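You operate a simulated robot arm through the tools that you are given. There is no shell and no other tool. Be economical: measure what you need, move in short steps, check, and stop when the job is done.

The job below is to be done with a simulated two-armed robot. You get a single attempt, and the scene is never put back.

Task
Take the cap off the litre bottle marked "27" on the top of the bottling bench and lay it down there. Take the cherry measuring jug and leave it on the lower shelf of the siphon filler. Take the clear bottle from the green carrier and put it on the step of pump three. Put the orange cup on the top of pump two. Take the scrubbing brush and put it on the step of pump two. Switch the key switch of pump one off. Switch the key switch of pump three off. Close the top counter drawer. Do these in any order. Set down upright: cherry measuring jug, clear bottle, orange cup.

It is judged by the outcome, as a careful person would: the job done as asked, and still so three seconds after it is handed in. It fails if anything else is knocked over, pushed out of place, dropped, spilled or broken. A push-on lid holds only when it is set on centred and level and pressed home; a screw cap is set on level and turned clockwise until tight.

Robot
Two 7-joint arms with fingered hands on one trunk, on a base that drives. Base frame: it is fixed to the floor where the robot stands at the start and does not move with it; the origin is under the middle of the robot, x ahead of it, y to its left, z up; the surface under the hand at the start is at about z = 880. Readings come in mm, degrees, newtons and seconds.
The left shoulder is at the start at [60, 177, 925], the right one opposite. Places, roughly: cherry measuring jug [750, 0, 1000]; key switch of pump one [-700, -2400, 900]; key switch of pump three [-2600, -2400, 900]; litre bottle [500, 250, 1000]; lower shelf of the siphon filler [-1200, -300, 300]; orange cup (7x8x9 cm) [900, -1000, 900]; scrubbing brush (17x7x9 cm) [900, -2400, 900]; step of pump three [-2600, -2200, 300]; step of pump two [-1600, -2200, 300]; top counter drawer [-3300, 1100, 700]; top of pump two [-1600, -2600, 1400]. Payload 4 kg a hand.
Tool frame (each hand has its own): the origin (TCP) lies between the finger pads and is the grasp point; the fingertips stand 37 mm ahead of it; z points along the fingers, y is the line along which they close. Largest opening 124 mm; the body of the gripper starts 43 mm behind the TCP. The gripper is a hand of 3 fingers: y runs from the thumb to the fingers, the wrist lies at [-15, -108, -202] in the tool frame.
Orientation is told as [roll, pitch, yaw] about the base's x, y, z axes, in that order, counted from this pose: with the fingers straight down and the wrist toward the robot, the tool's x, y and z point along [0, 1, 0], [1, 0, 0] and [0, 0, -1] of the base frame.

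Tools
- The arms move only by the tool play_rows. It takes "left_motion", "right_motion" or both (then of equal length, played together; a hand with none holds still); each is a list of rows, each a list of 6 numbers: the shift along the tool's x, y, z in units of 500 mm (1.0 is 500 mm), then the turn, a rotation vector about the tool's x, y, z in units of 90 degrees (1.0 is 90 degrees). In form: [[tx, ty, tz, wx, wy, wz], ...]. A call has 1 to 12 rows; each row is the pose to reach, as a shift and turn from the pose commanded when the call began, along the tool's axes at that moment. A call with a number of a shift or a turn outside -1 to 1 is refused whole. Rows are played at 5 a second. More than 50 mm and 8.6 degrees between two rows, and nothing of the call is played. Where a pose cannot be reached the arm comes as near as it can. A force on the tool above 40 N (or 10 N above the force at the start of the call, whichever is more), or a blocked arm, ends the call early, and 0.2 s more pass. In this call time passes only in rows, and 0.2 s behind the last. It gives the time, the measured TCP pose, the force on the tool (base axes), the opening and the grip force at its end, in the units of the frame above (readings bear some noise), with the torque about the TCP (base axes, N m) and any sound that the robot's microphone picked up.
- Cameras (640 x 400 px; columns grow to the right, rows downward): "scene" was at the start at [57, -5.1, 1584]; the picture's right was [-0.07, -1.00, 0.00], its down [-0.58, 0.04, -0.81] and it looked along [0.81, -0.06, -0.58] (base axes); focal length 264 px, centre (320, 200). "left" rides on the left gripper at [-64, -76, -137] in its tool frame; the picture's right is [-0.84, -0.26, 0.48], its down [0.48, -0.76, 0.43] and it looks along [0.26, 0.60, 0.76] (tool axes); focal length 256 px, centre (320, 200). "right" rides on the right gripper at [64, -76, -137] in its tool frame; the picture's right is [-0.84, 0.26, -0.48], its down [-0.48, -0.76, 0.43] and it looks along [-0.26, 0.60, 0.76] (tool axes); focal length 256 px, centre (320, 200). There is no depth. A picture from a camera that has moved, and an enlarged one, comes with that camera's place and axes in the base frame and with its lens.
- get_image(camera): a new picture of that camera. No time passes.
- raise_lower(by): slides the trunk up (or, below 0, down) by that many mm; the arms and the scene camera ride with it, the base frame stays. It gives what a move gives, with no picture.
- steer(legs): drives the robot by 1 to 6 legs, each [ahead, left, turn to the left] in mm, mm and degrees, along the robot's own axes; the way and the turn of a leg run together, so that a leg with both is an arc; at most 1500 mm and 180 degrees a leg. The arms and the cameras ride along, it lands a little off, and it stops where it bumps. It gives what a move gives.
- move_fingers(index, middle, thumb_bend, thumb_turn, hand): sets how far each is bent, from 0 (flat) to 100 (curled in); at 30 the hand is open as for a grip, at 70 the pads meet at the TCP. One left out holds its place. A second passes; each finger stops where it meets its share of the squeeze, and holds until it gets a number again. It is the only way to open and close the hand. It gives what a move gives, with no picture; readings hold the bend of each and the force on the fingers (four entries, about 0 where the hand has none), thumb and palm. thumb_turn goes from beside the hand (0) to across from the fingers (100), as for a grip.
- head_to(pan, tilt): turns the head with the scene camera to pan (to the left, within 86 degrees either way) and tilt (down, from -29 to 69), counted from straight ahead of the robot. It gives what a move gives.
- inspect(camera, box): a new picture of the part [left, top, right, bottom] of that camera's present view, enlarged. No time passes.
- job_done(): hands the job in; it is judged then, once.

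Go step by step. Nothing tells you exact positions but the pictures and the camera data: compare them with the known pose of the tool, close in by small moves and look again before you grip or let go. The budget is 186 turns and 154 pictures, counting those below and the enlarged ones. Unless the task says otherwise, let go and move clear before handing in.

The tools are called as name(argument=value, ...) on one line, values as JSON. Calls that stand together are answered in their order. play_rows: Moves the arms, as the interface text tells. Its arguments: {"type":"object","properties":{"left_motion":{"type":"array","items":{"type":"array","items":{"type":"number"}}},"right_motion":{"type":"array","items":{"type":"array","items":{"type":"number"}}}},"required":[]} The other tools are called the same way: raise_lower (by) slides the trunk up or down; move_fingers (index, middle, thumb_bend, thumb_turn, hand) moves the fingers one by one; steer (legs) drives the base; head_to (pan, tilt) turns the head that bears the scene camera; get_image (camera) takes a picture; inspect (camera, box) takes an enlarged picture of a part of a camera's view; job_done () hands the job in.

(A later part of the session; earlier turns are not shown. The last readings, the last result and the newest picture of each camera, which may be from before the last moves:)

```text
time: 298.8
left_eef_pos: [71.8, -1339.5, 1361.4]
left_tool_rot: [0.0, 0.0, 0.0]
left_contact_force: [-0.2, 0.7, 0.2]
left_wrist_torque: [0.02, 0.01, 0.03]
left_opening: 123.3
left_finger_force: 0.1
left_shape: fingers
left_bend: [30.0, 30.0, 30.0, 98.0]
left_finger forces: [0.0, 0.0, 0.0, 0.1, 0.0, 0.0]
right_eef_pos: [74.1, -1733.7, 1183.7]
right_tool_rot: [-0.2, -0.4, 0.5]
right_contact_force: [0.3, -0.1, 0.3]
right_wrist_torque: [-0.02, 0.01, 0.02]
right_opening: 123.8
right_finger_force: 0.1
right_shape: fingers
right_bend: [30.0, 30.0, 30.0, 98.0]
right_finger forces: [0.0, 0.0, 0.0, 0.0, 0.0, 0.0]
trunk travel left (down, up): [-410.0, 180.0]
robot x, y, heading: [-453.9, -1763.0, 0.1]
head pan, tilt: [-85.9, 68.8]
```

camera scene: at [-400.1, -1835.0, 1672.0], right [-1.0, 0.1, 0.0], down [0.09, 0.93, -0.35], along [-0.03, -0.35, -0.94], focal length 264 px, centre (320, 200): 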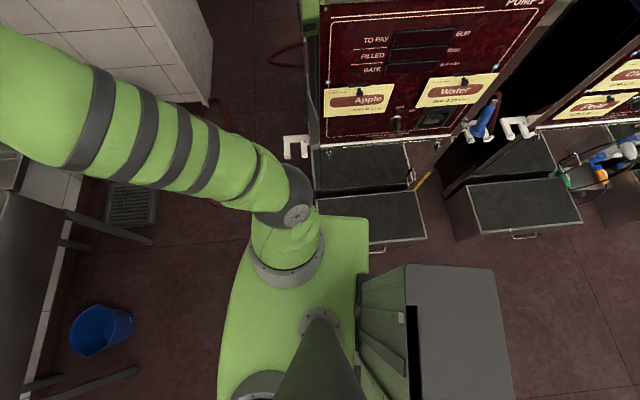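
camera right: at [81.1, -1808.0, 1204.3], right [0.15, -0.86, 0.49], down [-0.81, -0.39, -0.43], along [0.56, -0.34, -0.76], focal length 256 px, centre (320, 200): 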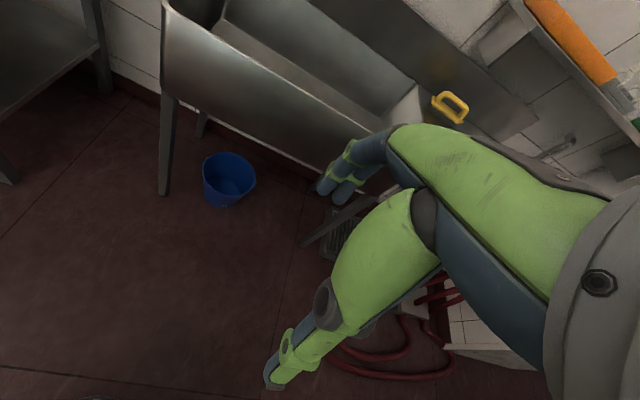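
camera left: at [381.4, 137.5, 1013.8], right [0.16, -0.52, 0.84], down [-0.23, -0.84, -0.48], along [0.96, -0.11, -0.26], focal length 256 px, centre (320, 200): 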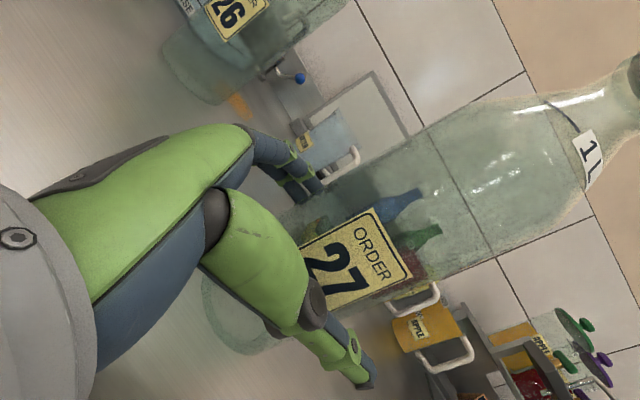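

play_rows(right_motion=[[-0.08, 0, 0.02, 0, 0, 0], [-0.16, 0, 0.04, 0, 0, 0], [-0.24, 0, 0.06, 0, 0, 0], [-0.32, 0, 0.08, 0, 0, 0], [-0.4, 0, 0.1, 0, 0, 0]])

head_to(pan=-20, tilt=45)

steer(legs=[[570, 0, 0], [0, -360, 0]])

get_image(camera="scene")

```text
time: 300.0
left_eef_pos: [73.5, -1340.4, 1362.2]
left_tool_rot: [0.1, 0.0, 0.1]
left_contact_force: [-0.4, 0.5, 0.1]
left_wrist_torque: [-0.01, -0.02, 0.01]
left_opening: 123.2
left_finger_force: 0.0
left_shape: fingers
left_bend: [30.0, 30.0, 30.0, 98.0]
left_finger forces: [0.0, 0.0, 0.1, 0.0, 0.0, 0.1]
right_eef_pos: [75.0, -1932.7, 1134.8]
right_tool_rot: [-0.1, -0.3, 0.5]
right_contact_force: [-0.1, -0.7, 0.7]
right_wrist_torque: [0.0, -0.03, 0.0]
right_opening: 123.4
right_finger_force: 0.0
right_shape: fingers
right_bend: [30.0, 30.0, 30.0, 98.0]
right_finger forces: [0.0, 0.0, 0.1, 0.1, 0.0, 0.0]
trunk travel left (down, up): [-410.0, 180.0]
robot x, y, heading: [-451.3, -1764.8, 0.2]
head pan, tilt: [-85.9, 68.8]
```

```text
time: 301.4
left_eef_pos: [72.7, -1339.0, 1360.1]
left_tool_rot: [0.0, 0.1, 0.2]
left_contact_force: [0.5, -0.9, 0.4]
left_wrist_torque: [0.02, 0.01, 0.02]
left_opening: 123.6
left_finger_force: 0.0
left_shape: fingers
left_bend: [30.0, 30.0, 30.0, 98.0]
left_finger forces: [0.0, 0.1, 0.1, 0.0, 0.0, 0.0]
right_eef_pos: [75.0, -1930.6, 1136.8]
right_tool_rot: [-0.2, -0.4, 0.5]
right_contact_force: [-0.7, 0.1, -0.5]
right_wrist_torque: [0.0, 0.01, -0.01]
right_opening: 123.5
right_finger_force: 0.1
right_shape: fingers
right_bend: [30.0, 30.0, 30.0, 98.0]
right_finger forces: [0.0, 0.0, 0.0, 0.0, 0.0, 0.0]
trunk travel left (down, up): [-410.0, 180.0]
robot x, y, heading: [-456.6, -1761.7, 0.2]
head pan, tilt: [-20.0, 45.0]
```

```text
time: 306.5
left_eef_pos: [627.4, -1701.2, 1360.2]
left_tool_rot: [0.1, 0.0, -0.3]
left_contact_force: [0.1, -0.6, 0.2]
left_wrist_torque: [0.01, 0.0, 0.0]
left_opening: 123.7
left_finger_force: 0.0
left_shape: fingers
left_bend: [30.0, 30.0, 30.0, 98.0]
left_finger forces: [0.0, 0.0, 0.0, 0.0, 0.0, 0.0]
right_eef_pos: [626.1, -2294.3, 1135.1]
right_tool_rot: [-0.2, -0.4, 0.1]
right_contact_force: [0.1, -0.1, 0.1]
right_wrist_torque: [0.03, -0.01, 0.01]
right_opening: 123.5
right_finger_force: 0.1
right_shape: fingers
right_bend: [30.0, 30.0, 30.0, 98.0]
right_finger forces: [0.0, 0.0, 0.0, 0.0, 0.0, 0.1]
trunk travel left (down, up): [-410.0, 180.0]
robot x, y, heading: [99.7, -2121.7, -0.3]
head pan, tilt: [-20.0, 45.0]
```

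```text
39 pictures are left
camera scene: at [145.4, -2150.1, 1530.4], right [-0.35, -0.94, 0.0], down [-0.66, 0.25, -0.71], along [0.66, -0.25, -0.71], focal length 264 px, centre (320, 200)
```

scene: 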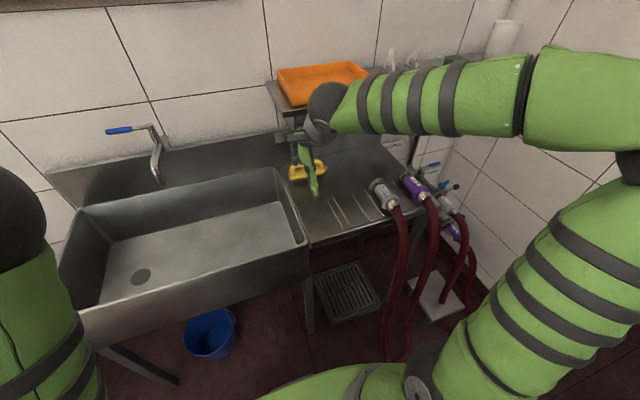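

get_image(camera="right")

```text
38 pictures are left
camera right: at [549.3, -2229.5, 1271.5], right [0.26, -0.84, 0.49], down [-0.76, -0.49, -0.44], along [0.6, -0.26, -0.76], focal length 256 px, centre (320, 200)
```

right: 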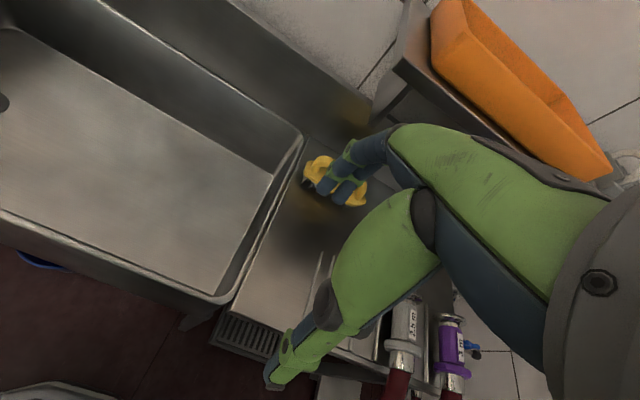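

play_rows(right_motion=[[-0.02, 0.06, 0.03, 0, 0, 0], [-0.04, 0.14, 0.06, 0, 0, 0], [-0.07, 0.22, 0.09, 0, 0, 0], [-0.1, 0.3, 0.11, 0, 0, 0], [-0.12, 0.38, 0.12, 0, 0, 0], [-0.148, 0.45, 0.13, 0, 0, 0], [-0.148, 0.484, 0.14, 0, 0, 0]])

get_image(camera="right")

```text
time: 307.8
left_eef_pos: [627.7, -1701.4, 1361.1]
left_tool_rot: [0.0, 0.1, -0.4]
left_contact_force: [0.0, -0.3, 0.3]
left_wrist_torque: [0.0, -0.04, 0.04]
left_opening: 123.5
left_finger_force: 0.0
left_shape: fingers
left_bend: [30.0, 30.0, 30.0, 98.0]
left_finger forces: [0.1, 0.0, 0.0, 0.0, 0.0, 0.0]
right_eef_pos: [820.8, -2357.6, 1064.2]
right_tool_rot: [-0.4, 1.1, 0.1]
right_contact_force: [-0.8, 0.4, -6.4]
right_wrist_torque: [0.1, -0.04, -0.02]
right_opening: 123.5
right_finger_force: 3.3
right_shape: fingers
right_bend: [30.0, 30.0, 30.0, 98.0]
right_finger forces: [0.0, 0.1, 0.0, 0.0, 0.0, 6.3]
trunk travel left (down, up): [-410.0, 180.0]
robot x, y, heading: [98.1, -2124.1, -0.7]
head pan, tilt: [-20.0, 45.0]
stopped in row 6 (right hand): the force on the tool passed its limit at 53 N (the readings are from after the stop); the commanded pose is now the measured one
```

```text
37 pictures are left
camera right: at [746.8, -2292.6, 1202.9], right [0.27, -0.83, 0.48], down [-0.77, -0.49, -0.42], along [0.58, -0.26, -0.77], focal length 256 px, centre (320, 200)
```

right: 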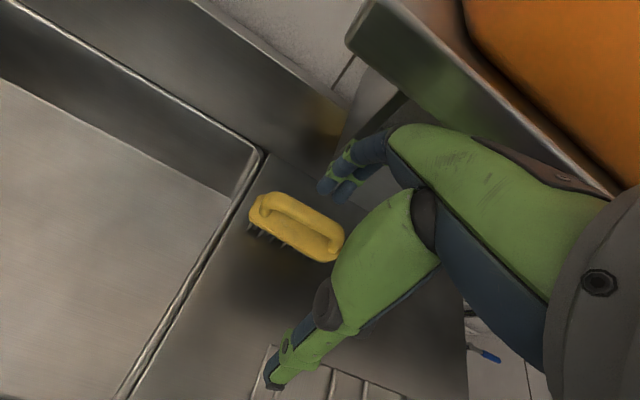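

The hand body touched the wall shelf; the brush lies partly under it. I'll drop beside the shelf's end, low, and slide in from the left to grip the brush's near end.

play_rows(right_motion=[[0, -0.08, 0, 0, 0, 0], [0.08, -0.12, 0, 0, 0, 0], [0.17, -0.12, 0, 0, 0, 0], [0.26, -0.1, 0, 0, 0, 0], [0.35, -0.06, 0, 0, 0, 0], [0.36, 0.03, 0, 0, 0, 0], [0.36, 0.12, 0, 0, 0, 0], [0.36, 0.14, 0.09, 0, 0, 0], [0.36, 0.14, 0.17, 0, 0, 0], [0.36, 0.14, 0.23, 0, 0, 0]])

get_image(camera="right")

```text
time: 310.0
left_eef_pos: [627.2, -1700.7, 1360.9]
left_tool_rot: [-0.1, 0.0, -0.3]
left_contact_force: [0.1, -0.5, -0.5]
left_wrist_torque: [0.02, 0.01, 0.03]
left_opening: 123.4
left_finger_force: 0.1
left_shape: fingers
left_bend: [30.0, 30.0, 30.0, 98.0]
left_finger forces: [0.0, 0.0, 0.0, 0.0, 0.0, 0.1]
right_eef_pos: [889.0, -2176.8, 947.9]
right_tool_rot: [-0.4, 0.9, 0.1]
right_contact_force: [0.1, -0.7, -0.1]
right_wrist_torque: [-0.01, -0.04, 0.0]
right_opening: 123.5
right_finger_force: 0.1
right_shape: fingers
right_bend: [30.0, 30.0, 30.0, 98.0]
right_finger forces: [0.0, 0.1, 0.0, 0.0, 0.0, 0.1]
trunk travel left (down, up): [-410.0, 180.0]
robot x, y, heading: [97.3, -2118.6, -0.4]
head pan, tilt: [-20.0, 45.0]
```

```text
36 pictures are left
camera right: at [814.1, -2113.2, 1086.0], right [0.27, -0.83, 0.48], down [-0.77, -0.49, -0.42], along [0.59, -0.26, -0.77], focal length 256 px, centre (320, 200)
```

right: 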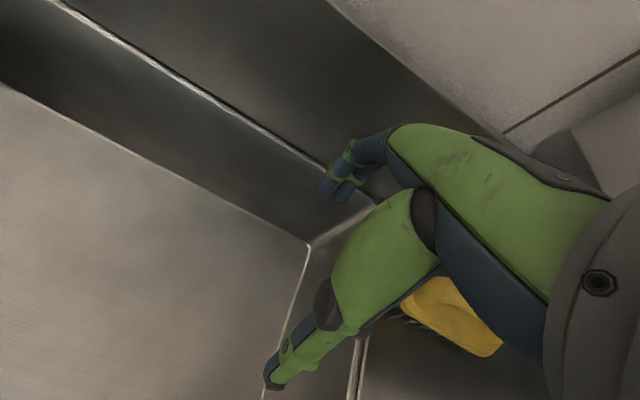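

play_rows(right_motion=[[-0.07, 0.004, 0, 0, 0, 0], [-0.14, 0.004, 0, 0, 0, 0], [-0.2, 0.004, 0, 0, 0, 0], [-0.25, 0.004, 0, 0, 0, 0], [-0.3, 0.004, 0, 0, 0, 0]])

get_image(camera="right")

```text
time: 311.2
left_eef_pos: [627.6, -1701.7, 1360.4]
left_tool_rot: [0.0, -0.1, -0.4]
left_contact_force: [0.4, -0.1, 0.0]
left_wrist_torque: [0.01, -0.02, -0.02]
left_opening: 123.5
left_finger_force: 0.2
left_shape: fingers
left_bend: [30.0, 30.0, 30.0, 98.0]
left_finger forces: [0.0, 0.0, 0.0, 0.0, 0.0, 0.1]
right_eef_pos: [889.8, -2329.8, 950.5]
right_tool_rot: [-0.3, 0.8, 0.3]
right_contact_force: [1.0, 1.5, 0.2]
right_wrist_torque: [0.0, 0.0, 0.01]
right_opening: 123.7
right_finger_force: 0.1
right_shape: fingers
right_bend: [30.0, 30.0, 30.0, 98.0]
right_finger forces: [0.0, 0.0, 0.0, 0.0, 0.1, 0.1]
trunk travel left (down, up): [-410.0, 180.0]
robot x, y, heading: [97.7, -2123.9, -0.3]
head pan, tilt: [-20.0, 45.0]
```

```text
35 pictures are left
camera right: at [816.6, -2265.0, 1088.6], right [0.27, -0.83, 0.48], down [-0.77, -0.49, -0.42], along [0.59, -0.26, -0.77], focal length 256 px, centre (320, 200)
```

right: 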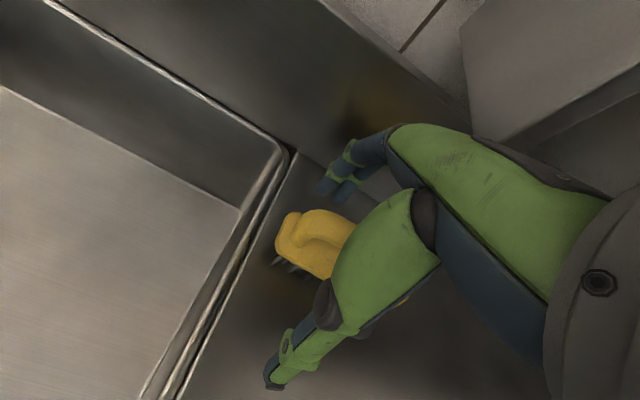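

play_rows(right_motion=[[-0.05, 0.0, 0.01, 0, 0, 0], [-0.06, 0.0, 0.03, 0, 0, 0]])

move_fingers(hand="right", index=75, middle=75, thumb_bend=75)

play_rows(right_motion=[[0, 0, -0.02, 0, 0, 0], [0.02, -0.02, -0.04, 0, 0, 0], [0.05, -0.06, -0.06, 0, 0, 0], [0.1, -0.13, -0.06, 0, 0, 0], [0.15, -0.21, -0.06, 0, 0, 0], [0.15, -0.3, -0.08, 0, 0, 0], [0.15, -0.38, -0.14, 0, 0, 0], [0.15, -0.44, -0.22, 0, 0, 0], [0.15, -0.48, -0.3, 0, 0, 0]])

get_image(camera="right")

```text
time: 311.8
left_eef_pos: [626.7, -1699.5, 1361.2]
left_tool_rot: [0.0, 0.0, -0.3]
left_contact_force: [0.9, -0.4, -0.7]
left_wrist_torque: [0.02, -0.02, -0.02]
left_opening: 123.3
left_finger_force: 0.1
left_shape: fingers
left_bend: [30.0, 30.0, 30.0, 98.0]
left_finger forces: [0.0, 0.0, 0.0, 0.0, 0.0, 0.0]
right_eef_pos: [889.6, -2359.0, 934.5]
right_tool_rot: [-0.3, 0.9, 0.2]
right_contact_force: [1.2, 0.3, 0.4]
right_wrist_torque: [-0.03, 0.04, 0.03]
right_opening: 123.6
right_finger_force: 0.1
right_shape: fingers
right_bend: [30.0, 30.0, 30.0, 98.0]
right_finger forces: [0.0, 0.1, 0.1, 0.1, 0.0, 0.0]
trunk travel left (down, up): [-410.0, 180.0]
robot x, y, heading: [99.6, -2124.4, -0.3]
head pan, tilt: [-20.0, 45.0]
```

```text
time: 312.8
left_eef_pos: [627.1, -1700.1, 1360.8]
left_tool_rot: [-0.1, 0.0, -0.2]
left_contact_force: [0.4, -0.2, 0.0]
left_wrist_torque: [0.02, 0.01, 0.05]
left_opening: 123.4
left_finger_force: 0.0
left_shape: fingers
left_bend: [30.0, 30.0, 30.0, 98.0]
left_finger forces: [0.0, 0.0, 0.1, 0.0, 0.1, 0.1]
right_eef_pos: [890.2, -2358.5, 935.0]
right_tool_rot: [-0.3, 0.9, 0.2]
right_contact_force: [-0.1, -0.2, -0.3]
right_wrist_torque: [0.08, 0.05, -0.01]
right_opening: 15.8
right_finger_force: 24.4
right_shape: fingers
right_bend: [63.0, 68.0, 66.0, 95.0]
right_finger forces: [12.4, 10.3, 0.0, 0.0, 26.0, 0.0]
trunk travel left (down, up): [-410.0, 180.0]
robot x, y, heading: [102.2, -2119.3, -0.4]
head pan, tilt: [-20.0, 45.0]
```

```text
time: 314.8
left_eef_pos: [627.6, -1700.9, 1361.2]
left_tool_rot: [0.0, 0.1, -0.3]
left_contact_force: [-0.1, -0.3, 0.7]
left_wrist_torque: [0.0, 0.02, 0.01]
left_opening: 123.8
left_finger_force: 0.1
left_shape: fingers
left_bend: [30.0, 30.0, 30.0, 98.0]
left_finger forces: [0.1, 0.0, 0.1, 0.1, 0.1, 0.0]
right_eef_pos: [651.9, -2283.5, 1088.0]
right_tool_rot: [-0.3, 1.0, 0.1]
right_contact_force: [-0.3, -0.4, -1.8]
right_wrist_torque: [0.05, -0.01, 0.01]
right_opening: 15.9
right_finger_force: 23.2
right_shape: fingers
right_bend: [63.0, 68.0, 66.0, 95.0]
right_finger forces: [12.6, 9.3, 0.1, 0.1, 24.5, 0.0]
trunk travel left (down, up): [-410.0, 180.0]
robot x, y, heading: [99.4, -2122.3, -0.5]
head pan, tilt: [-20.0, 45.0]
```

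```text
34 pictures are left
camera right: at [578.0, -2218.7, 1225.8], right [0.27, -0.83, 0.48], down [-0.77, -0.49, -0.42], along [0.59, -0.26, -0.77], focal length 256 px, centre (320, 200)
```

right: 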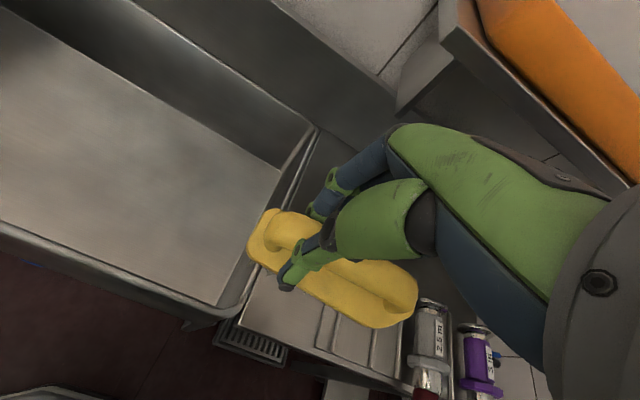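

steer(legs=[[-70, 0, 0], [0, 870, 0]])

head_to(pan=10, tilt=35)

get_image(camera="scene")

```text
time: 320.0
left_eef_pos: [567.9, -827.0, 1360.8]
left_tool_rot: [0.0, 0.0, -0.8]
left_contact_force: [-0.6, 0.2, -0.6]
left_wrist_torque: [-0.03, 0.01, 0.01]
left_opening: 123.6
left_finger_force: 0.0
left_shape: fingers
left_bend: [30.0, 30.0, 30.0, 98.0]
left_finger forces: [0.0, 0.1, 0.1, 0.0, 0.1, 0.0]
right_eef_pos: [588.3, -1409.5, 1087.7]
right_tool_rot: [-0.3, 1.0, -0.4]
right_contact_force: [-0.1, -0.5, -1.6]
right_wrist_torque: [0.02, 0.02, 0.0]
right_opening: 15.7
right_finger_force: 23.5
right_shape: fingers
right_bend: [63.0, 68.0, 66.0, 95.0]
right_finger forces: [12.6, 9.3, 0.1, 0.1, 24.5, 0.0]
trunk travel left (down, up): [-410.0, 180.0]
robot x, y, heading: [36.0, -1240.7, -0.6]
head pan, tilt: [-20.0, 45.0]
```

```text
time: 321.0
left_eef_pos: [567.4, -827.8, 1360.4]
left_tool_rot: [0.0, 0.0, -0.8]
left_contact_force: [0.0, 0.4, -0.9]
left_wrist_torque: [0.01, 0.02, -0.01]
left_opening: 123.5
left_finger_force: 0.1
left_shape: fingers
left_bend: [30.0, 30.0, 30.0, 98.0]
left_finger forces: [0.1, 0.0, 0.1, 0.0, 0.0, 0.0]
right_eef_pos: [588.8, -1410.6, 1088.7]
right_tool_rot: [-0.2, 0.8, -0.3]
right_contact_force: [0.3, -0.6, -1.4]
right_wrist_torque: [0.04, 0.01, 0.03]
right_opening: 15.7
right_finger_force: 23.1
right_shape: fingers
right_bend: [63.0, 68.0, 66.0, 95.0]
right_finger forces: [12.6, 9.3, 0.1, 0.0, 24.3, 0.0]
trunk travel left (down, up): [-410.0, 180.0]
robot x, y, heading: [36.2, -1246.8, -0.9]
head pan, tilt: [10.0, 35.0]
```

```text
33 pictures are left
camera scene: at [93.1, -1229.5, 1545.2], right [0.16, -0.99, 0.0], down [-0.57, -0.09, -0.82], along [0.81, 0.13, -0.57], focal length 264 px, centre (320, 200)
```

scene: 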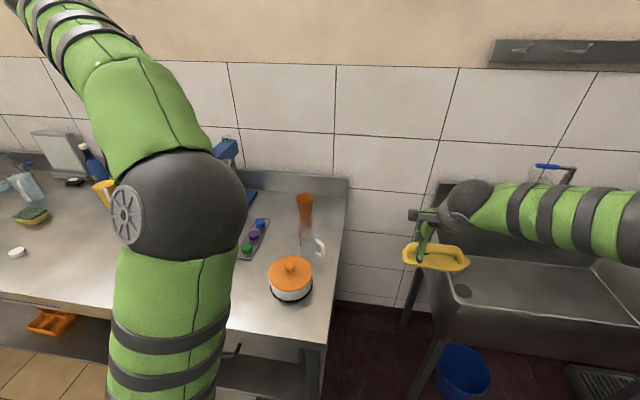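

play_rows(left_motion=[[-0.08, 0, 0, 0, 0, 0], [-0.17, 0, 0, 0, 0, 0], [-0.26, 0, 0, 0, 0, 0], [-0.33, 0.04, 0.04, 0, 0, 0], [-0.38, 0.1, 0.08, 0, 0, 0], [-0.41, 0.18, 0.12, 0, 0, 0], [-0.412, 0.26, 0.17, 0, 0, 0], [-0.412, 0.34, 0.22, 0, 0, 0], [-0.412, 0.43, 0.26, 0, 0, 0], [-0.412, 0.52, 0.3, 0, 0, 0], [-0.412, 0.61, 0.34, 0, 0, 0], [-0.412, 0.7, 0.38, 0, 0, 0]])

get_image(camera="left")

```text
time: 323.6
left_eef_pos: [779.0, -1037.1, 1230.6]
left_tool_rot: [0.1, -0.2, -0.9]
left_contact_force: [-0.1, 0.5, 0.2]
left_wrist_torque: [0.01, -0.04, 0.02]
left_opening: 123.6
left_finger_force: 0.0
left_shape: fingers
left_bend: [30.0, 30.0, 30.0, 98.0]
left_finger forces: [0.1, 0.1, 0.0, 0.0, 0.1, 0.1]
left hand out of reach, approached as far as the arm can: row 10, 11, 12
right_eef_pos: [589.8, -1410.5, 1087.8]
right_tool_rot: [-0.3, 1.0, -0.3]
right_contact_force: [0.7, -0.8, -0.9]
right_wrist_torque: [0.03, 0.05, -0.04]
right_opening: 15.6
right_finger_force: 22.7
right_shape: fingers
right_bend: [63.0, 68.0, 66.0, 95.0]
right_finger forces: [12.6, 9.3, 0.0, 0.0, 24.3, 0.1]
trunk travel left (down, up): [-410.0, 180.0]
robot x, y, heading: [36.3, -1247.7, -1.0]
head pan, tilt: [10.0, 35.0]
```

```text
32 pictures are left
camera left: at [702.1, -1099.8, 1367.1], right [-0.27, -0.83, -0.48], down [-0.75, 0.49, -0.44], along [0.6, 0.25, -0.76], focal length 256 px, centre (320, 200)
```

left: 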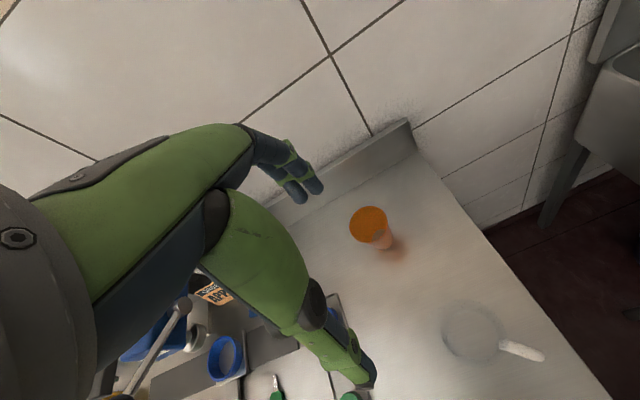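

play_rows(left_motion=[[0, 0.02, 0.08, 0, 0, 0], [0, 0.05, 0.16, 0, 0, 0], [0, 0.09, 0.24, 0, 0, 0], [0, 0.15, 0.3, 0, 0, 0], [0, 0.21, 0.34, 0, 0, 0], [0, 0.266, 0.36, 0, 0, 0]])

get_image(camera="left")

```text
time: 325.0
left_eef_pos: [811.2, -1069.9, 1079.0]
left_tool_rot: [0.0, -0.1, -0.8]
left_contact_force: [-1.1, 0.6, 0.2]
left_wrist_torque: [0.01, -0.03, 0.01]
left_opening: 123.4
left_finger_force: 0.1
left_shape: fingers
left_bend: [30.0, 30.0, 30.0, 98.0]
left_finger forces: [0.1, 0.1, 0.0, 0.1, 0.1, 0.0]
left hand out of reach, approached as far as the arm can: row 2, 3, 4, 5, 6
right_eef_pos: [590.1, -1409.6, 1086.7]
right_tool_rot: [-0.3, 0.9, -0.3]
right_contact_force: [0.1, -0.2, -1.4]
right_wrist_torque: [0.01, 0.01, 0.0]
right_opening: 15.5
right_finger_force: 23.0
right_shape: fingers
right_bend: [63.0, 68.0, 66.0, 95.0]
right_finger forces: [12.6, 9.3, 0.0, 0.0, 24.2, 0.0]
trunk travel left (down, up): [-410.0, 180.0]
robot x, y, heading: [33.9, -1239.3, -0.8]
head pan, tilt: [10.0, 35.0]
```

```text
31 pictures are left
camera left: at [733.9, -1133.4, 1215.1], right [-0.27, -0.83, -0.48], down [-0.75, 0.49, -0.44], along [0.6, 0.25, -0.76], focal length 256 px, centre (320, 200)
```

left: 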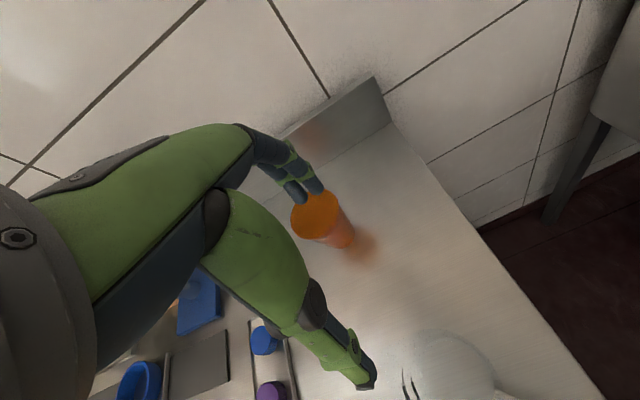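

play_rows(left_motion=[[0, -0.02, -0.06, 0, 0, 0], [0, -0.06, -0.12, 0, 0, 0]])

steer(legs=[[0, -200, 0], [130, 0, 0]])

```text
time: 325.6
left_eef_pos: [777.4, -1071.3, 1139.9]
left_tool_rot: [0.0, 0.1, -0.9]
left_contact_force: [-0.6, -0.1, 0.7]
left_wrist_torque: [-0.04, 0.01, 0.04]
left_opening: 123.5
left_finger_force: 0.1
left_shape: fingers
left_bend: [30.0, 30.0, 30.0, 98.0]
left_finger forces: [0.0, 0.0, 0.0, 0.0, 0.0, 0.0]
right_eef_pos: [589.8, -1411.3, 1087.4]
right_tool_rot: [-0.3, 0.9, -0.2]
right_contact_force: [-0.4, -0.6, -1.6]
right_wrist_torque: [0.01, -0.01, -0.01]
right_opening: 15.6
right_finger_force: 23.7
right_shape: fingers
right_bend: [63.0, 68.0, 66.0, 95.0]
right_finger forces: [12.8, 9.3, 0.0, 0.1, 24.3, 0.0]
trunk travel left (down, up): [-410.0, 180.0]
robot x, y, heading: [35.8, -1246.5, -0.9]
head pan, tilt: [10.0, 35.0]
```

```text
time: 328.0
left_eef_pos: [905.8, -1268.1, 1136.8]
left_tool_rot: [0.1, 0.1, -0.9]
left_contact_force: [0.0, 0.1, 0.1]
left_wrist_torque: [0.0, 0.0, -0.01]
left_opening: 123.5
left_finger_force: 0.0
left_shape: fingers
left_bend: [30.0, 30.0, 30.0, 98.0]
left_finger forces: [0.0, 0.0, 0.0, 0.0, 0.0, 0.0]
right_eef_pos: [716.6, -1609.7, 1087.4]
right_tool_rot: [-0.3, 1.0, -0.2]
right_contact_force: [0.5, -1.6, -1.6]
right_wrist_torque: [0.07, 0.03, -0.03]
right_opening: 15.8
right_finger_force: 23.5
right_shape: fingers
right_bend: [63.0, 68.0, 66.0, 95.0]
right_finger forces: [12.7, 9.2, 0.0, 0.1, 24.2, 0.0]
trunk travel left (down, up): [-410.0, 180.0]
robot x, y, heading: [162.3, -1445.4, -0.5]
head pan, tilt: [10.0, 35.0]
```

play_rows(left_motion=[[0.09, 0.0, 0, 0, 0, 0], [0.18, 0.005, 0.02, 0, 0, 0], [0.27, 0.01, 0.05, 0, 0, 0], [0.36, 0.012, 0.09, 0, 0, 0], [0.43, 0.012, 0.12, 0, 0, 0], [0.462, 0.012, 0.15, 0, 0, 0]])

get_image(camera="left")

```text
time: 329.4
left_eef_pos: [892.9, -1175.5, 1129.2]
left_tool_rot: [0.0, 0.0, -0.7]
left_contact_force: [0.3, 0.7, 0.4]
left_wrist_torque: [0.02, -0.01, 0.0]
left_opening: 123.5
left_finger_force: 0.1
left_shape: fingers
left_bend: [30.0, 30.0, 30.0, 98.0]
left_finger forces: [0.0, 0.1, 0.0, 0.0, 0.0, 0.0]
left hand out of reach, approached as far as the arm can: row 2, 3, 4, 5, 6
right_eef_pos: [715.7, -1608.7, 1086.9]
right_tool_rot: [-0.4, 0.9, -0.2]
right_contact_force: [0.0, 0.1, -1.0]
right_wrist_torque: [0.02, 0.0, 0.0]
right_opening: 15.7
right_finger_force: 22.9
right_shape: fingers
right_bend: [63.0, 71.0, 66.0, 95.0]
right_finger forces: [12.8, 9.1, 0.1, 0.1, 24.2, 0.0]
trunk travel left (down, up): [-410.0, 180.0]
robot x, y, heading: [165.2, -1445.3, -0.7]
head pan, tilt: [10.0, 35.0]
```

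```text
30 pictures are left
camera left: at [816.3, -1238.8, 1265.5], right [-0.27, -0.83, -0.48], down [-0.75, 0.49, -0.44], along [0.6, 0.25, -0.76], focal length 256 px, centre (320, 200)
```

left: 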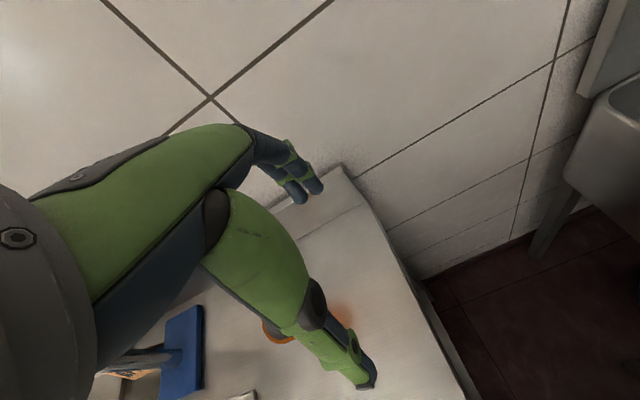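

raise_lower(by=170)

play_rows(left_motion=[[0.0, 0.0, 0.09, 0, 0, 0], [0.0, 0.0, 0.18, 0, 0, 0], [0.03, 0.0, 0.27, 0, 0, 0], [0.08, 0.005, 0.34, 0, 0, 0], [0.14, 0.02, 0.4, 0, 0, 0], [0.2, 0.03, 0.44, 0, 0, 0], [0.25, 0.038, 0.46, 0, 0, 0], [0.277, 0.038, 0.48, 0, 0, 0]])

get_image(camera="left")

```text
time: 331.4
left_eef_pos: [891.9, -1175.8, 1300.0]
left_tool_rot: [0.0, -0.1, -0.7]
left_contact_force: [-0.9, 0.0, -0.3]
left_wrist_torque: [-0.01, 0.0, 0.0]
left_opening: 123.5
left_finger_force: 0.1
left_shape: fingers
left_bend: [30.0, 30.0, 30.0, 98.0]
left_finger forces: [0.1, 0.0, 0.1, 0.0, 0.1, 0.0]
right_eef_pos: [716.0, -1608.5, 1256.6]
right_tool_rot: [-0.3, 1.0, -0.1]
right_contact_force: [-0.5, 0.0, -1.6]
right_wrist_torque: [0.05, 0.03, 0.01]
right_opening: 15.5
right_finger_force: 23.1
right_shape: fingers
right_bend: [63.0, 71.0, 66.0, 95.0]
right_finger forces: [12.8, 9.1, 0.0, 0.0, 24.2, 0.0]
trunk travel left (down, up): [-580.0, 10.0]
robot x, y, heading: [165.7, -1441.8, -0.5]
head pan, tilt: [10.0, 35.0]
```

```text
time: 333.1
left_eef_pos: [854.2, -1170.7, 1142.3]
left_tool_rot: [0.1, -0.1, -0.7]
left_contact_force: [-0.5, 0.2, -0.1]
left_wrist_torque: [-0.02, -0.01, 0.03]
left_opening: 123.4
left_finger_force: 0.0
left_shape: fingers
left_bend: [30.0, 30.0, 30.0, 98.0]
left_finger forces: [0.1, 0.0, 0.0, 0.1, 0.1, 0.0]
left hand out of reach, approached as far as the arm can: row 1, 2, 3, 4, 5, 6, 7, 8
right_eef_pos: [716.7, -1609.1, 1257.0]
right_tool_rot: [-0.2, 0.8, -0.2]
right_contact_force: [-1.0, 0.4, -2.1]
right_wrist_torque: [0.01, 0.0, -0.02]
right_opening: 15.7
right_finger_force: 22.9
right_shape: fingers
right_bend: [63.0, 71.0, 66.0, 95.0]
right_finger forces: [12.8, 9.2, 0.1, 0.0, 24.3, 0.1]
trunk travel left (down, up): [-580.0, 10.0]
robot x, y, heading: [160.3, -1443.8, -0.6]
head pan, tilt: [10.0, 35.0]
```

```text
29 pictures are left
camera left: at [777.3, -1233.9, 1278.7], right [-0.27, -0.83, -0.48], down [-0.75, 0.49, -0.44], along [0.6, 0.25, -0.76], focal length 256 px, centre (320, 200)
```

left: 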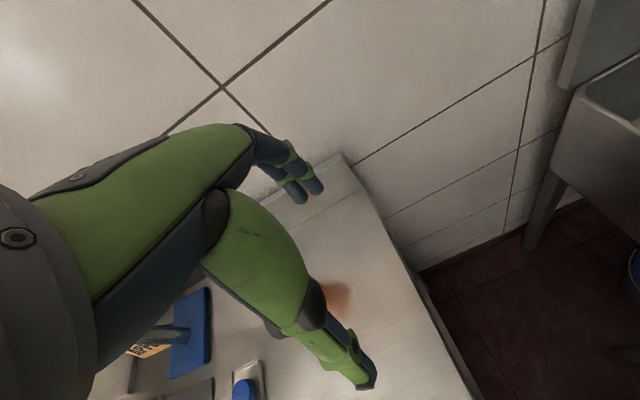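

The left arm cannot stretch to the cup in its present posture. I retract it and first deliver the brush to pump two's step; the cup and bottle will then go with the right hand.

play_rows(left_motion=[[0, -0.08, -0.06, 0, 0, 0], [0.0, -0.17, -0.12, 0, 0, 0], [0.04, -0.26, -0.16, 0, 0, 0], [0.08, -0.34, -0.2, 0, 0, 0]])

steer(legs=[[-400, 0, 0], [0, 0, -90], [0, -1190, 0]])

head_to(pan=-5, tilt=40)

get_image(camera="scene")

```text
refused: row 2 steps farther than a row can; nothing moved
```

```text
time: 345.2
left_eef_pos: [-1178.1, -2101.3, 1143.3]
left_tool_rot: [0.0, -0.1, -91.3]
left_contact_force: [-0.8, 0.1, 0.8]
left_wrist_torque: [0.04, -0.01, -0.03]
left_opening: 123.4
left_finger_force: 0.2
left_shape: fingers
left_bend: [30.0, 30.0, 30.0, 98.0]
left_finger forces: [0.0, 0.1, 0.1, 0.0, 0.0, 0.0]
right_eef_pos: [-1614.3, -1958.7, 1256.8]
right_tool_rot: [-0.3, 0.8, -90.9]
right_contact_force: [-1.0, 0.1, -1.5]
right_wrist_torque: [0.02, -0.04, -0.03]
right_opening: 14.9
right_finger_force: 22.5
right_shape: fingers
right_bend: [63.0, 71.0, 66.0, 95.0]
right_finger forces: [12.3, 8.9, 0.0, 0.1, 23.4, 0.0]
trunk travel left (down, up): [-580.0, 10.0]
robot x, y, heading: [-1445.0, -1408.2, -91.2]
head pan, tilt: [10.0, 35.0]
```

```text
time: 346.0
left_eef_pos: [-1177.8, -2102.1, 1141.6]
left_tool_rot: [0.0, 0.0, -91.2]
left_contact_force: [-0.3, 0.4, 0.1]
left_wrist_torque: [-0.01, -0.01, 0.0]
left_opening: 123.1
left_finger_force: 0.1
left_shape: fingers
left_bend: [30.0, 30.0, 30.0, 98.0]
left_finger forces: [0.1, 0.0, 0.0, 0.0, 0.0, 0.0]
right_eef_pos: [-1615.1, -1959.3, 1257.7]
right_tool_rot: [-0.3, 0.8, -90.9]
right_contact_force: [-0.6, 0.0, -0.5]
right_wrist_torque: [0.04, -0.03, 0.04]
right_opening: 14.7
right_finger_force: 22.5
right_shape: fingers
right_bend: [63.0, 71.0, 66.0, 95.0]
right_finger forces: [12.3, 8.9, 0.0, 0.0, 23.4, 0.0]
trunk travel left (down, up): [-580.0, 10.0]
robot x, y, heading: [-1440.1, -1408.0, -91.1]
head pan, tilt: [-5.0, 40.0]
```

```text
28 pictures are left
camera scene: at [-1451.9, -1462.2, 1707.7], right [-0.99, 0.11, 0.0], down [0.07, 0.64, -0.77], along [-0.08, -0.76, -0.64], focal length 264 px, centre (320, 200)
```

scene: 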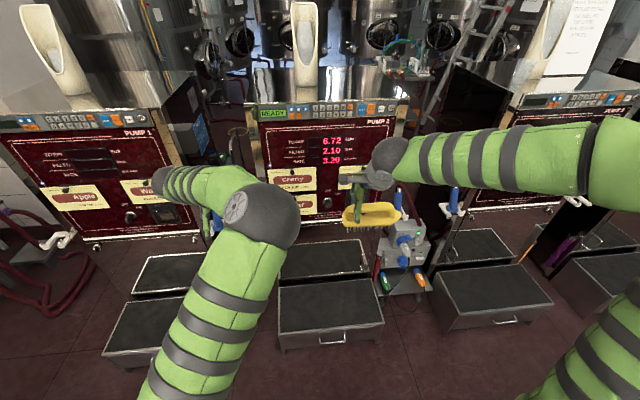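

play_rows(left_motion=[[0, -0.07, -0.05, 0, 0, 0], [0.0, -0.14, -0.1, 0, 0, 0], [0.03, -0.21, -0.14, 0, 0, 0], [0.06, -0.28, -0.18, 0, 0, 0], [0.1, -0.34, -0.2, 0, 0, 0]])

raise_lower(by=-400)

raise_lower(by=-100)

play_rows(right_motion=[[0, 0, 0.08, 0, 0, 0], [0, 0, 0.16, 0, 0, 0], [0, 0, 0.24, 0, 0, 0], [0, 0, 0.32, 0, 0, 0], [0, 0, 0.4, 0, 0, 0], [0, 0, 0.46, 0, 0, 0], [0, 0, 0.52, 0, 0, 0]])

```text
time: 347.2
left_eef_pos: [-1124.1, -1935.4, 1243.1]
left_tool_rot: [-0.1, 0.0, -91.3]
left_contact_force: [-0.3, 0.6, -0.8]
left_wrist_torque: [-0.01, 0.01, -0.01]
left_opening: 123.4
left_finger_force: 0.1
left_shape: fingers
left_bend: [30.0, 30.0, 30.0, 98.0]
left_finger forces: [0.0, 0.0, 0.0, 0.0, 0.0, 0.0]
right_eef_pos: [-1612.2, -1957.9, 1257.9]
right_tool_rot: [-0.3, 0.9, -90.9]
right_contact_force: [-0.5, 0.6, -1.1]
right_wrist_torque: [0.01, -0.03, 0.01]
right_opening: 14.9
right_finger_force: 22.6
right_shape: fingers
right_bend: [63.0, 71.0, 66.0, 95.0]
right_finger forces: [12.4, 8.9, 0.0, 0.0, 23.4, 0.1]
trunk travel left (down, up): [-580.0, 10.0]
robot x, y, heading: [-1443.8, -1411.8, -91.3]
head pan, tilt: [-5.0, 40.0]
```

```text
time: 351.0
left_eef_pos: [-1124.6, -1935.3, 843.4]
left_tool_rot: [0.0, -0.1, -91.4]
left_contact_force: [0.5, -0.1, -0.1]
left_wrist_torque: [-0.03, -0.02, 0.03]
left_opening: 123.5
left_finger_force: 0.0
left_shape: fingers
left_bend: [30.0, 30.0, 30.0, 98.0]
left_finger forces: [0.1, 0.1, 0.0, 0.0, 0.0, 0.1]
right_eef_pos: [-1614.4, -1959.9, 856.4]
right_tool_rot: [-0.3, 0.9, -90.9]
right_contact_force: [0.2, -0.1, -2.5]
right_wrist_torque: [-0.01, -0.02, 0.0]
right_opening: 14.9
right_finger_force: 22.4
right_shape: fingers
right_bend: [63.0, 71.0, 66.0, 95.0]
right_finger forces: [12.4, 8.8, 0.0, 0.1, 23.5, 0.1]
trunk travel left (down, up): [-180.0, 410.0]
robot x, y, heading: [-1443.2, -1406.8, -91.2]
head pan, tilt: [-5.0, 40.0]
```

```text
time: 352.4
left_eef_pos: [-1123.4, -1935.2, 742.9]
left_tool_rot: [-0.1, -0.1, -91.2]
left_contact_force: [-0.4, -0.5, 0.0]
left_wrist_torque: [0.01, -0.03, -0.01]
left_opening: 123.4
left_finger_force: 0.2
left_shape: fingers
left_bend: [30.0, 30.0, 30.0, 98.0]
left_finger forces: [0.1, 0.0, 0.0, 0.0, 0.0, 0.0]
right_eef_pos: [-1613.3, -1961.2, 756.5]
right_tool_rot: [-0.3, 1.0, -90.9]
right_contact_force: [-0.4, 0.5, -1.3]
right_wrist_torque: [-0.01, -0.04, -0.04]
right_opening: 14.6
right_finger_force: 22.6
right_shape: fingers
right_bend: [63.0, 71.0, 66.0, 95.0]
right_finger forces: [12.5, 8.9, 0.0, 0.0, 23.4, 0.0]
trunk travel left (down, up): [-80.0, 510.0]
robot x, y, heading: [-1445.3, -1406.4, -91.3]
head pan, tilt: [-5.0, 40.0]
```

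```text
time: 353.9
left_eef_pos: [-1123.4, -1935.6, 743.4]
left_tool_rot: [0.1, -0.1, -91.4]
left_contact_force: [0.1, -0.8, 0.2]
left_wrist_torque: [-0.04, 0.02, -0.03]
left_opening: 123.5
left_finger_force: 0.0
left_shape: fingers
left_bend: [30.0, 30.0, 30.0, 98.0]
left_finger forces: [0.0, 0.0, 0.0, 0.0, 0.0, 0.0]
right_eef_pos: [-1614.8, -1955.1, 495.8]
right_tool_rot: [-0.3, 0.9, -90.8]
right_contact_force: [0.1, 0.6, -1.3]
right_wrist_torque: [0.03, -0.05, 0.0]
right_opening: 14.4
right_finger_force: 22.0
right_shape: fingers
right_bend: [63.0, 71.0, 66.0, 95.0]
right_finger forces: [12.4, 8.7, 0.0, 0.0, 23.1, 0.0]
trunk travel left (down, up): [-80.0, 510.0]
robot x, y, heading: [-1439.7, -1408.7, -91.3]
head pan, tilt: [-5.0, 40.0]
```

steer(legs=[[245, -5, 0]])

play_rows(right_motion=[[0, 0, 0.06, 0, 0, 0], [0, 0, 0.12, 0, 0, 0], [0, 0, 0.18, 0, 0, 0], [0, 0, 0.22, 0, 0, 0], [0, 0, 0.25, 0, 0, 0], [0, 0, 0.27, 0, 0, 0], [0, 0, 0.29, 0, 0, 0], [0, 0, 0.31, 0, 0, 0], [0, 0, 0.33, 0, 0, 0]])

get_image(camera="right")

```text
time: 355.7
left_eef_pos: [-1133.6, -2179.8, 742.3]
left_tool_rot: [0.0, -0.2, -91.4]
left_contact_force: [-0.2, -0.6, 0.3]
left_wrist_torque: [-0.02, 0.04, -0.01]
left_opening: 123.6
left_finger_force: 0.0
left_shape: fingers
left_bend: [30.0, 30.0, 30.0, 98.0]
left_finger forces: [0.0, 0.0, 0.0, 0.1, 0.0, 0.0]
right_eef_pos: [-1625.9, -2198.2, 496.6]
right_tool_rot: [-0.3, 0.8, -90.9]
right_contact_force: [0.4, 0.1, -1.9]
right_wrist_torque: [0.01, -0.04, -0.01]
right_opening: 14.5
right_finger_force: 22.3
right_shape: fingers
right_bend: [63.0, 71.0, 66.0, 95.0]
right_finger forces: [12.5, 8.7, 0.0, 0.0, 23.1, 0.0]
trunk travel left (down, up): [-80.0, 510.0]
robot x, y, heading: [-1453.3, -1651.2, -91.8]
head pan, tilt: [-5.0, 40.0]
```

```text
time: 357.1
left_eef_pos: [-1135.8, -2177.9, 744.1]
left_tool_rot: [0.1, -0.1, -91.4]
left_contact_force: [0.1, -0.3, -0.8]
left_wrist_torque: [-0.02, 0.0, 0.02]
left_opening: 123.3
left_finger_force: 0.1
left_shape: fingers
left_bend: [30.0, 30.0, 30.0, 98.0]
left_finger forces: [0.0, 0.1, 0.1, 0.0, 0.0, 0.1]
right_eef_pos: [-1629.4, -2201.6, 371.2]
right_tool_rot: [-0.4, 0.0, -91.2]
right_contact_force: [-5.8, 2.6, 21.8]
right_wrist_torque: [0.28, -0.3, 0.07]
right_opening: 13.1
right_finger_force: 37.3
right_shape: fingers
right_bend: [63.0, 68.0, 67.0, 97.0]
right_finger forces: [14.7, 15.2, 0.0, 0.1, 45.1, 0.0]
trunk travel left (down, up): [-80.0, 510.0]
robot x, y, heading: [-1453.0, -1653.8, -91.4]
head pan, tilt: [-5.0, 40.0]
stopped in row 6 (right hand): the force on the tool passed its limit at 47 N (the readings are from after the stop); the commanded pose is now the measured one
```

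```text
27 pictures are left
camera right: at [-1563.3, -2126.2, 507.3], right [-0.84, -0.24, 0.49], down [-0.47, 0.77, -0.43], along [-0.27, -0.59, -0.76], focal length 256 px, centre (320, 200)
```

right: 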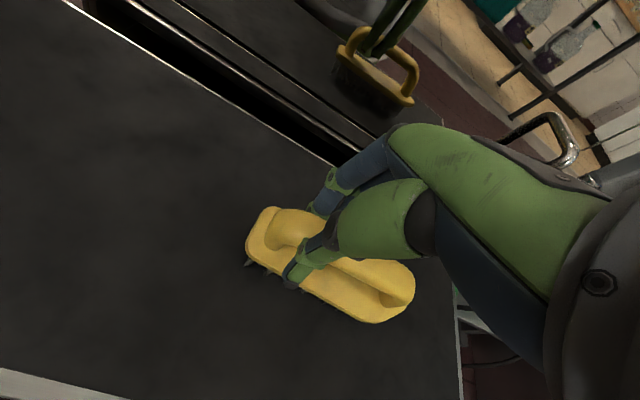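

play_rows(right_motion=[[0, 0, -0.004, 0, 0, 0]])

move_fingers(hand="right", index=40, middle=40, thumb_bend=40)

play_rows(right_motion=[[0, 0, -0.05, 0, 0, 0], [0, 0, -0.12, 0, 0, 0], [0, 0, -0.2, 0, 0, 0], [0, 0, -0.28, 0, 0, 0], [0, 0, -0.36, 0, 0, 0]])

get_image(camera="right")

```text
time: 357.5
left_eef_pos: [-1135.5, -2178.9, 743.5]
left_tool_rot: [0.1, -0.1, -91.5]
left_contact_force: [0.3, -0.2, -0.4]
left_wrist_torque: [-0.01, 0.0, -0.02]
left_opening: 123.1
left_finger_force: 0.0
left_shape: fingers
left_bend: [30.0, 30.0, 30.0, 98.0]
left_finger forces: [0.0, 0.0, 0.0, 0.0, 0.1, 0.0]
right_eef_pos: [-1629.1, -2199.6, 369.9]
right_tool_rot: [-0.4, 0.3, -91.2]
right_contact_force: [-4.9, 2.4, 18.0]
right_wrist_torque: [0.15, -0.27, 0.06]
right_opening: 12.7
right_finger_force: 34.0
right_shape: fingers
right_bend: [63.0, 68.0, 67.0, 97.0]
right_finger forces: [14.0, 13.1, 0.0, 0.0, 39.9, 0.0]
trunk travel left (down, up): [-80.0, 510.0]
robot x, y, heading: [-1456.3, -1649.4, -91.5]
head pan, tilt: [-5.0, 40.0]
```

```text
time: 358.5
left_eef_pos: [-1134.8, -2179.2, 743.4]
left_tool_rot: [0.0, -0.2, -91.4]
left_contact_force: [1.1, -0.3, 0.8]
left_wrist_torque: [0.01, 0.02, -0.01]
left_opening: 123.4
left_finger_force: 0.0
left_shape: fingers
left_bend: [30.0, 30.0, 30.0, 98.0]
left_finger forces: [0.0, 0.1, 0.0, 0.0, 0.0, 0.0]
right_eef_pos: [-1629.3, -2199.5, 370.3]
right_tool_rot: [-0.4, 0.2, -91.1]
right_contact_force: [0.4, 0.0, 0.2]
right_wrist_torque: [-0.04, 0.02, 0.04]
right_opening: 92.9
right_finger_force: 0.0
right_shape: fingers
right_bend: [40.0, 40.0, 40.0, 97.0]
right_finger forces: [0.1, 0.0, 0.1, 0.1, 0.1, 0.0]
trunk travel left (down, up): [-80.0, 510.0]
robot x, y, heading: [-1453.7, -1650.8, -91.4]
head pan, tilt: [-5.0, 40.0]
```

```text
time: 359.7
left_eef_pos: [-1135.1, -2179.4, 742.6]
left_tool_rot: [0.0, -0.1, -91.4]
left_contact_force: [0.4, -1.1, -0.8]
left_wrist_torque: [0.01, -0.01, 0.03]
left_opening: 123.5
left_finger_force: 0.0
left_shape: fingers
left_bend: [30.0, 30.0, 30.0, 98.0]
left_finger forces: [0.0, 0.1, 0.0, 0.0, 0.0, 0.1]
right_eef_pos: [-1628.7, -2201.8, 550.3]
right_tool_rot: [-0.4, 0.3, -91.1]
right_contact_force: [0.4, -0.8, -0.4]
right_wrist_torque: [0.01, -0.01, -0.01]
right_opening: 92.9
right_finger_force: 0.1
right_shape: fingers
right_bend: [40.0, 40.0, 40.0, 98.0]
right_finger forces: [0.0, 0.0, 0.1, 0.0, 0.0, 0.0]
trunk travel left (down, up): [-80.0, 510.0]
robot x, y, heading: [-1454.2, -1654.0, -91.6]
head pan, tilt: [-5.0, 40.0]
```

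```text
26 pictures are left
camera right: at [-1562.3, -2126.9, 688.1], right [-0.84, -0.24, 0.49], down [-0.47, 0.77, -0.43], along [-0.27, -0.59, -0.76], focal length 256 px, centre (320, 200)
```

right: 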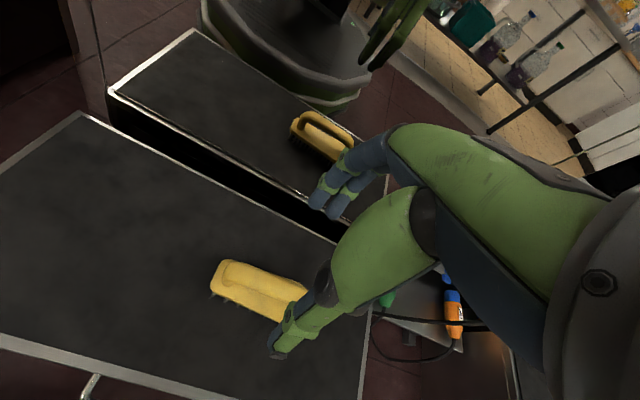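

Brush is on pump two's step. Now to the orange cup with the right hand: raise the trunk, and drive round to the bench.

steer(legs=[[-280, 0, 0]])

raise_lower(by=370)

steer(legs=[[0, 0, 91.6], [1200, 0, 0], [0, 570, 0], [300, 0, 0]])

head_to(pan=-10, tilt=35)

```text
time: 361.7
left_eef_pos: [-1126.2, -1893.5, 743.7]
left_tool_rot: [0.0, 0.0, -91.1]
left_contact_force: [-0.3, 1.1, 0.0]
left_wrist_torque: [-0.01, 0.03, 0.02]
left_opening: 123.3
left_finger_force: 0.0
left_shape: fingers
left_bend: [30.0, 30.0, 30.0, 98.0]
left_finger forces: [0.0, 0.0, 0.1, 0.1, 0.1, 0.0]
right_eef_pos: [-1618.6, -1918.1, 550.6]
right_tool_rot: [-0.5, 0.3, -90.8]
right_contact_force: [1.7, -0.3, -1.4]
right_wrist_torque: [0.03, -0.01, -0.02]
right_opening: 93.2
right_finger_force: 0.0
right_shape: fingers
right_bend: [40.0, 40.0, 40.0, 98.0]
right_finger forces: [0.1, 0.1, 0.0, 0.0, 0.0, 0.0]
trunk travel left (down, up): [-80.0, 510.0]
robot x, y, heading: [-1446.7, -1366.0, -91.1]
head pan, tilt: [-5.0, 40.0]
```

```text
time: 365.3
left_eef_pos: [-1125.8, -1893.3, 1112.7]
left_tool_rot: [-0.1, -0.1, -91.1]
left_contact_force: [-0.1, 0.0, -0.1]
left_wrist_torque: [-0.03, 0.02, 0.05]
left_opening: 123.5
left_finger_force: 0.0
left_shape: fingers
left_bend: [30.0, 30.0, 30.0, 98.0]
left_finger forces: [0.0, 0.1, 0.1, 0.2, 0.0, 0.0]
right_eef_pos: [-1618.2, -1917.9, 921.0]
right_tool_rot: [-0.3, 0.3, -90.9]
right_contact_force: [-0.6, 0.6, -0.1]
right_wrist_torque: [-0.01, 0.03, 0.03]
right_opening: 93.3
right_finger_force: 0.0
right_shape: fingers
right_bend: [40.0, 40.0, 40.0, 98.0]
right_finger forces: [0.0, 0.0, 0.0, 0.0, 0.1, 0.0]
trunk travel left (down, up): [-450.0, 140.0]
robot x, y, heading: [-1445.3, -1369.2, -91.2]
head pan, tilt: [-5.0, 40.0]
```

```text
time: 379.9
left_eef_pos: [565.5, -407.3, 1114.5]
left_tool_rot: [0.0, -0.2, 1.1]
left_contact_force: [-0.5, -0.4, 0.7]
left_wrist_torque: [0.0, 0.0, -0.04]
left_opening: 123.3
left_finger_force: 0.1
left_shape: fingers
left_bend: [30.0, 30.0, 30.0, 98.0]
left_finger forces: [0.0, 0.0, 0.0, 0.1, 0.0, 0.0]
right_eef_pos: [607.5, -898.0, 919.8]
right_tool_rot: [-0.4, 0.3, 1.5]
right_contact_force: [-23.6, 5.2, 5.4]
right_wrist_torque: [0.21, 0.55, 0.18]
right_opening: 70.7
right_finger_force: 12.3
right_shape: fingers
right_bend: [49.0, 47.0, 40.0, 98.0]
right_finger forces: [12.6, 12.6, 0.0, 0.0, 0.0, 0.0]
trunk travel left (down, up): [-450.0, 140.0]
robot x, y, heading: [57.0, -748.2, 1.1]
head pan, tilt: [-5.0, 40.0]
```

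```text
time: 380.6
left_eef_pos: [564.0, -408.5, 1113.3]
left_tool_rot: [-0.1, -0.2, 1.2]
left_contact_force: [0.0, 0.4, 0.0]
left_wrist_torque: [0.0, -0.01, 0.02]
left_opening: 123.5
left_finger_force: 0.0
left_shape: fingers
left_bend: [30.0, 30.0, 30.0, 98.0]
left_finger forces: [0.0, 0.0, 0.1, 0.0, 0.1, 0.0]
right_eef_pos: [606.1, -898.3, 920.2]
right_tool_rot: [-0.4, 0.6, 1.5]
right_contact_force: [-22.1, 2.0, 11.3]
right_wrist_torque: [0.1, 0.21, 0.06]
right_opening: 72.6
right_finger_force: 12.9
right_shape: fingers
right_bend: [47.0, 46.0, 40.0, 98.0]
right_finger forces: [13.8, 12.7, 0.1, 0.0, 0.0, 0.0]
trunk travel left (down, up): [-450.0, 140.0]
robot x, y, heading: [57.1, -746.7, 1.2]
head pan, tilt: [-10.0, 35.0]
```

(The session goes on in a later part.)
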